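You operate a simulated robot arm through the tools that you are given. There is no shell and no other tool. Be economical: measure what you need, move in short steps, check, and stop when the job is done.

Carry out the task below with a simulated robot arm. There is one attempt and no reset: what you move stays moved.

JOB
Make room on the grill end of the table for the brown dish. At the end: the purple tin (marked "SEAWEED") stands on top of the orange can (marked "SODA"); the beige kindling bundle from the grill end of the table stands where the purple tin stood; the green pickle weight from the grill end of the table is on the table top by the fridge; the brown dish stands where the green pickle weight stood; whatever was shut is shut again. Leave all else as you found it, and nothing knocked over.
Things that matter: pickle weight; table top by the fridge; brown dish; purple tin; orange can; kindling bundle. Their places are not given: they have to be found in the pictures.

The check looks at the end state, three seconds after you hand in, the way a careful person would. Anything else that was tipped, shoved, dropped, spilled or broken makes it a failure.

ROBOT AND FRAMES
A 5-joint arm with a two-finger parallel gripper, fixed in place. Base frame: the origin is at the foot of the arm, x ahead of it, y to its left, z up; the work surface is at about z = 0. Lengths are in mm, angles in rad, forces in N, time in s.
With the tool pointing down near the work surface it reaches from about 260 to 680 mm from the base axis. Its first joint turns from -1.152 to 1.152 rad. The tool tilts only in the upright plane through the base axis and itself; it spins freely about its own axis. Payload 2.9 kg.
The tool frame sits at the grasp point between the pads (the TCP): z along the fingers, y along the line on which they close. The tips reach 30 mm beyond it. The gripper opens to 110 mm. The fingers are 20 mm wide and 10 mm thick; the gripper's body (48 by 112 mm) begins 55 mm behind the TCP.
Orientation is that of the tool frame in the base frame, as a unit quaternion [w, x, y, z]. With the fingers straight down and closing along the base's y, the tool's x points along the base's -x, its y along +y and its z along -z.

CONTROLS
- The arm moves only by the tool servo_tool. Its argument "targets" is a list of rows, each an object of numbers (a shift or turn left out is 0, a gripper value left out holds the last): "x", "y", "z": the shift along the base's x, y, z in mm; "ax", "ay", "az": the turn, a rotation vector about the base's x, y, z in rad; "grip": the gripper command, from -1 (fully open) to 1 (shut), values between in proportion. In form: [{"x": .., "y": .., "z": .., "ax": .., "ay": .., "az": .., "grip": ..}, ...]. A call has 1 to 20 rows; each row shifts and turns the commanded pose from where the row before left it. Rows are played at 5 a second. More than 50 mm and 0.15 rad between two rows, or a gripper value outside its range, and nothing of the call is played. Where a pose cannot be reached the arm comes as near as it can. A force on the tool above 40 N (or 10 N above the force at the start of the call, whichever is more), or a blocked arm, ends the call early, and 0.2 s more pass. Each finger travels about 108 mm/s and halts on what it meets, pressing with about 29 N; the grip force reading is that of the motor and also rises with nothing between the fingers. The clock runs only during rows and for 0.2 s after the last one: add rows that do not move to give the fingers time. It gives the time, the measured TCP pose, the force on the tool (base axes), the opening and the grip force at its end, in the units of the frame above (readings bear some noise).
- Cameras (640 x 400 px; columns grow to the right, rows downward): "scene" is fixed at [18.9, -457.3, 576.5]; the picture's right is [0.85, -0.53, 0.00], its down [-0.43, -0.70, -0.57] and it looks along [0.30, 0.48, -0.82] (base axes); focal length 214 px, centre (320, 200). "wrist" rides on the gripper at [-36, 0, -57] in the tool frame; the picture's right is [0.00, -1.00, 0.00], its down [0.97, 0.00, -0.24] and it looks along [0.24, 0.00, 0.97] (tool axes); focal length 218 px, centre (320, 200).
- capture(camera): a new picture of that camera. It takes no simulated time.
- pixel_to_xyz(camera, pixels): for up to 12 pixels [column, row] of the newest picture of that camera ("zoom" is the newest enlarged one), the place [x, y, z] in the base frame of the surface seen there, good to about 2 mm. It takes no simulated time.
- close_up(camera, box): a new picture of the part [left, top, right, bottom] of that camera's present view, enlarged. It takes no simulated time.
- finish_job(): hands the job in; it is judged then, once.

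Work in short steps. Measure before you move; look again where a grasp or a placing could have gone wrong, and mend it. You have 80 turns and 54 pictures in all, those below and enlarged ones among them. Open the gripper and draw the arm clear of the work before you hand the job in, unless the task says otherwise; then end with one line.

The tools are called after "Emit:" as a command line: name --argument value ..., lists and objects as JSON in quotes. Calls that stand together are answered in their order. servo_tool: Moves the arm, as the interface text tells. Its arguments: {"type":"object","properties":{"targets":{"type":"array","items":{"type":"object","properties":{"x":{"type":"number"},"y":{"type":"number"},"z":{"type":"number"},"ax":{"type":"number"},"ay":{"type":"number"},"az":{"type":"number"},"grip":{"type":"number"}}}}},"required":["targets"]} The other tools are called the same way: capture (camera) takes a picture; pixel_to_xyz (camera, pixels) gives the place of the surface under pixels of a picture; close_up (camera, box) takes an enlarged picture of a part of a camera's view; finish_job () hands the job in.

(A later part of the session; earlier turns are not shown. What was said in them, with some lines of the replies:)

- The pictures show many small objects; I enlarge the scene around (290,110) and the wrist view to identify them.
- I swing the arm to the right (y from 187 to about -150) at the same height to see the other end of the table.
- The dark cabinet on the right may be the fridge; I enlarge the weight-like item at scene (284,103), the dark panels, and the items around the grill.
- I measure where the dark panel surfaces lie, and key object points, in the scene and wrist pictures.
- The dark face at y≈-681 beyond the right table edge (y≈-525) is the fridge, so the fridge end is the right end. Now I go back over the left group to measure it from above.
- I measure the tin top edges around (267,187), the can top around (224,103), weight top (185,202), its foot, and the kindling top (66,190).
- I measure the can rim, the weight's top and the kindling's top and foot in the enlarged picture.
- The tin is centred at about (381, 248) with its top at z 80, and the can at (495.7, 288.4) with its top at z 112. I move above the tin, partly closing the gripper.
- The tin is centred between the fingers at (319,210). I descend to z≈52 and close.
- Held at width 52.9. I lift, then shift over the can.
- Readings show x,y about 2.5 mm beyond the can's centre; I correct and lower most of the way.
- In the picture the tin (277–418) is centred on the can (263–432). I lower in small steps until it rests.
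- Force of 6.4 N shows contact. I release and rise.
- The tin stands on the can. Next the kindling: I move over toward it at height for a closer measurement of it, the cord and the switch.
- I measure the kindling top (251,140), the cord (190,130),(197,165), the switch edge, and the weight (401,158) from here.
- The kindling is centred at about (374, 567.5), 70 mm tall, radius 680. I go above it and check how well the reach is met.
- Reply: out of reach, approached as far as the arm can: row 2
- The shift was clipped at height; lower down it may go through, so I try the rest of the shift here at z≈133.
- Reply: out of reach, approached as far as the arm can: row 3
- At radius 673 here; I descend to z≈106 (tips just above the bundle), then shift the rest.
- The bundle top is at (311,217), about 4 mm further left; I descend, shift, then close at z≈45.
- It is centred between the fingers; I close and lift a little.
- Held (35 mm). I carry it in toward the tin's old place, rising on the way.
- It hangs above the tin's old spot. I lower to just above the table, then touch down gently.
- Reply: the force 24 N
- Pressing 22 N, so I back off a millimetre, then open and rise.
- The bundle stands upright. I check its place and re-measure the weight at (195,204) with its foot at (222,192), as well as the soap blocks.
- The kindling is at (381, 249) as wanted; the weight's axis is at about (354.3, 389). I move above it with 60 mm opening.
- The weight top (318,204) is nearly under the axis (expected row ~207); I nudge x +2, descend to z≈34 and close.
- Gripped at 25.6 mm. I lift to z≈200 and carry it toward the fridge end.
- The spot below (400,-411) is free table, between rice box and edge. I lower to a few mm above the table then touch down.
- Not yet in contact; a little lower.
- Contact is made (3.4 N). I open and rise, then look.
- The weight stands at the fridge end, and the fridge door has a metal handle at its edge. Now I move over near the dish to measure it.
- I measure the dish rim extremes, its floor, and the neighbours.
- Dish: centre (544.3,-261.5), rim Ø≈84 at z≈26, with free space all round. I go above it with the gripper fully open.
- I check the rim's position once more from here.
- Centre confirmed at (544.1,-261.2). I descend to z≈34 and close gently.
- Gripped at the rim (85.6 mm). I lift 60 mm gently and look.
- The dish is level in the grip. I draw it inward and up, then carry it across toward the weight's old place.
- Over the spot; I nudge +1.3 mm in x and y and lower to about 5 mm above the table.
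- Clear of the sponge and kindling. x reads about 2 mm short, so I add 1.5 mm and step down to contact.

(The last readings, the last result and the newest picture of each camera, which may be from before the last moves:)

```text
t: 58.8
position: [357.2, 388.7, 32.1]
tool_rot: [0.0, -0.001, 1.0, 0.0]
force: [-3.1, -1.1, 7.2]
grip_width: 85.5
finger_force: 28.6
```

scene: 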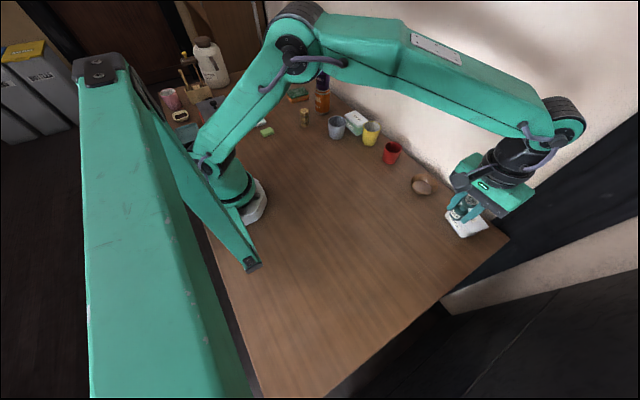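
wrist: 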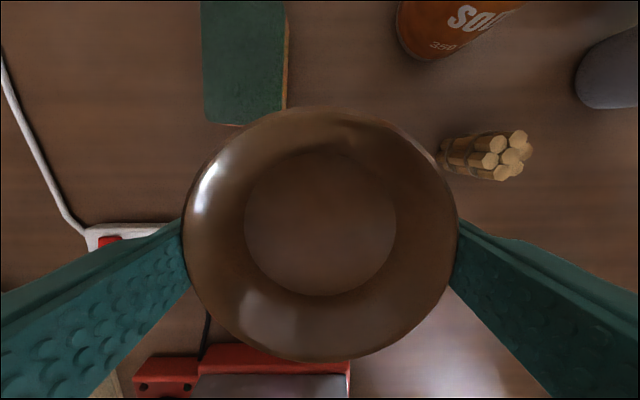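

Contact (7 N). I open fully, which has room on both sides, and rise.

Emit:
servo_tool --targets '[{"grip": -0.7}, {"grip": -0.95}, {}, {"z": 25}, {"z": 45}, {"z": 45}, {"z": 45}, {"z": 45}, {}]'

Emit:
capture --camera "wrist"

```text
t: 60.8
position: [358.0, 392.2, 237.5]
tool_rot: [0.0, 0.0, 1.0, 0.0]
force: [-0.2, 0.0, 0.4]
grip_width: 107.3
finger_force: 0.1
```

```text
10 pictures are left
```

wrist: 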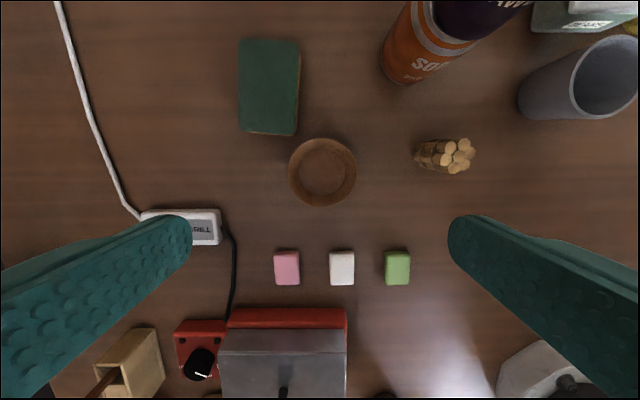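

I measure the dish's place and the sponge and kindling for a check.

Emit:
pixel_to_xyz --camera "wrist" --pixels '[[290, 172], [355, 172], [322, 140], [322, 205], [298, 134], [240, 132], [456, 155]]'

Emit:
servo_tool --targets '[{"y": -45, "z": 30}, {"y": -45, "z": 30}, {"y": -45, "z": 20}, {"y": -45, "z": 20}, {}]'

Emit:
capture --camera "scene"

Emit:
close_up --camera "scene" --box '[200, 50, 360, 150]'

Emit:
close_up --camera "scene" --box '[320, 90, 520, 250]'

```text
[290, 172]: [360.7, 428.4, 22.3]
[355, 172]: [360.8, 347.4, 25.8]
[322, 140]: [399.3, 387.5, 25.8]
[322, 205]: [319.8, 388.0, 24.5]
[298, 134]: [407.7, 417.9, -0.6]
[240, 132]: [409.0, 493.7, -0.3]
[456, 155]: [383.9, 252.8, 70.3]
```

```text
refused: row 1 steps farther than a row can; nothing moved
```

```text
9 pictures are left
```

scene: 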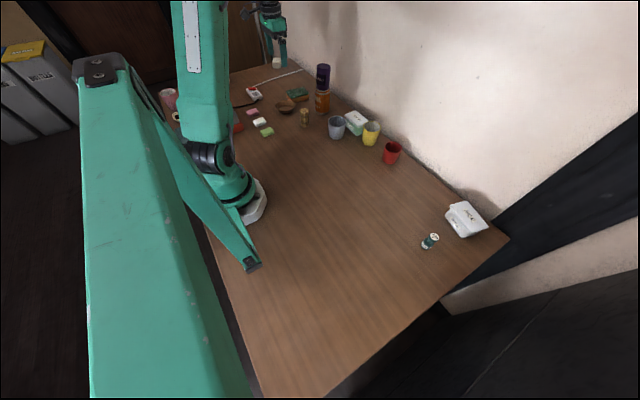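

```text
4.00 times, centred on (280, 100) of scene
```

zoom: 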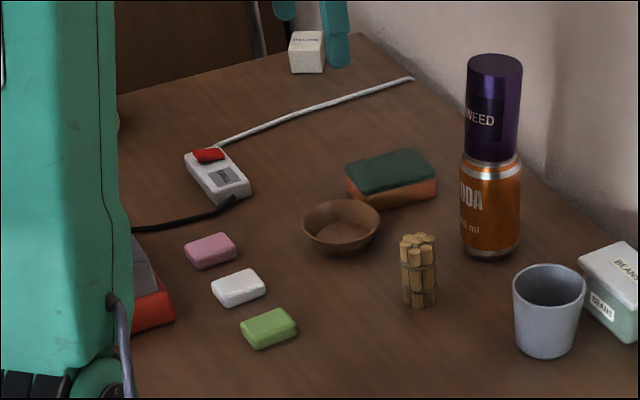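

```text
2.50 times, centred on (420, 170) of scene
```

zoom: 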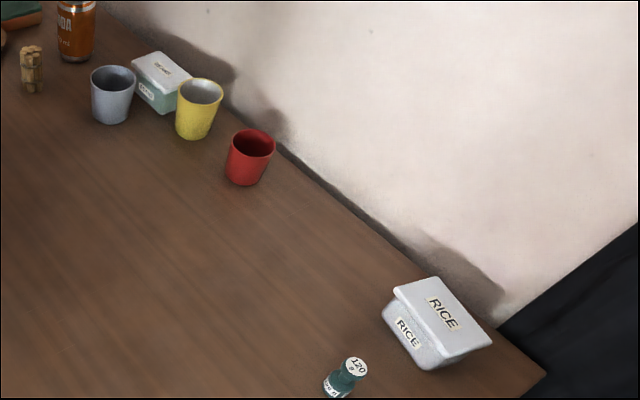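

All goals look met: the dish is at (359.6, 387.8), about 4 mm from the weight's old axis, and the sponge has not moved. I draw the arm clear upward and back.

Emit:
servo_tool --targets '[{"z": 40}, {"z": 40, "y": -20}, {"y": -45}, {"y": -45}, {"y": -45}, {"y": -45}, {}, {}]'

Emit:
capture --camera "wrist"

```text
t: 62.6
position: [357.1, 190.6, 316.8]
tool_rot: [0.0, 0.0, 1.0, 0.001]
force: [0.0, 0.6, -0.2]
grip_width: 107.3
finger_force: 0.0
```

```text
6 pictures are left
```

wrist: 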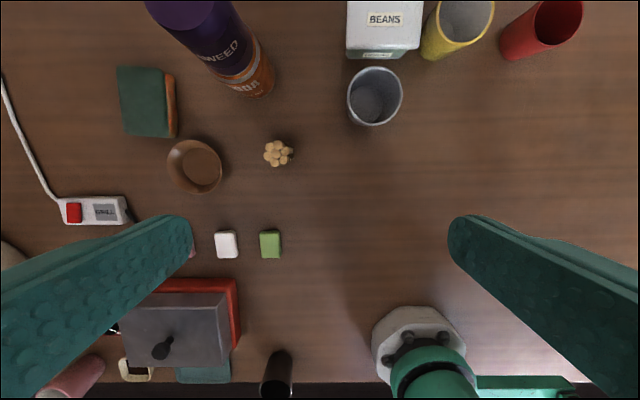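

Everything stands as required, the gripper is open and the arm is clear, so I hand in.

Emit:
finish_job

```text
The job is handed in.
```

I've handed the job in: the tin stands on the can, the kindling is where the tin was, and the weight is at the fridge end. The dish is about 4 mm from the weight's old spot. I opened nothing, and nothing else was seen moved or tipped.
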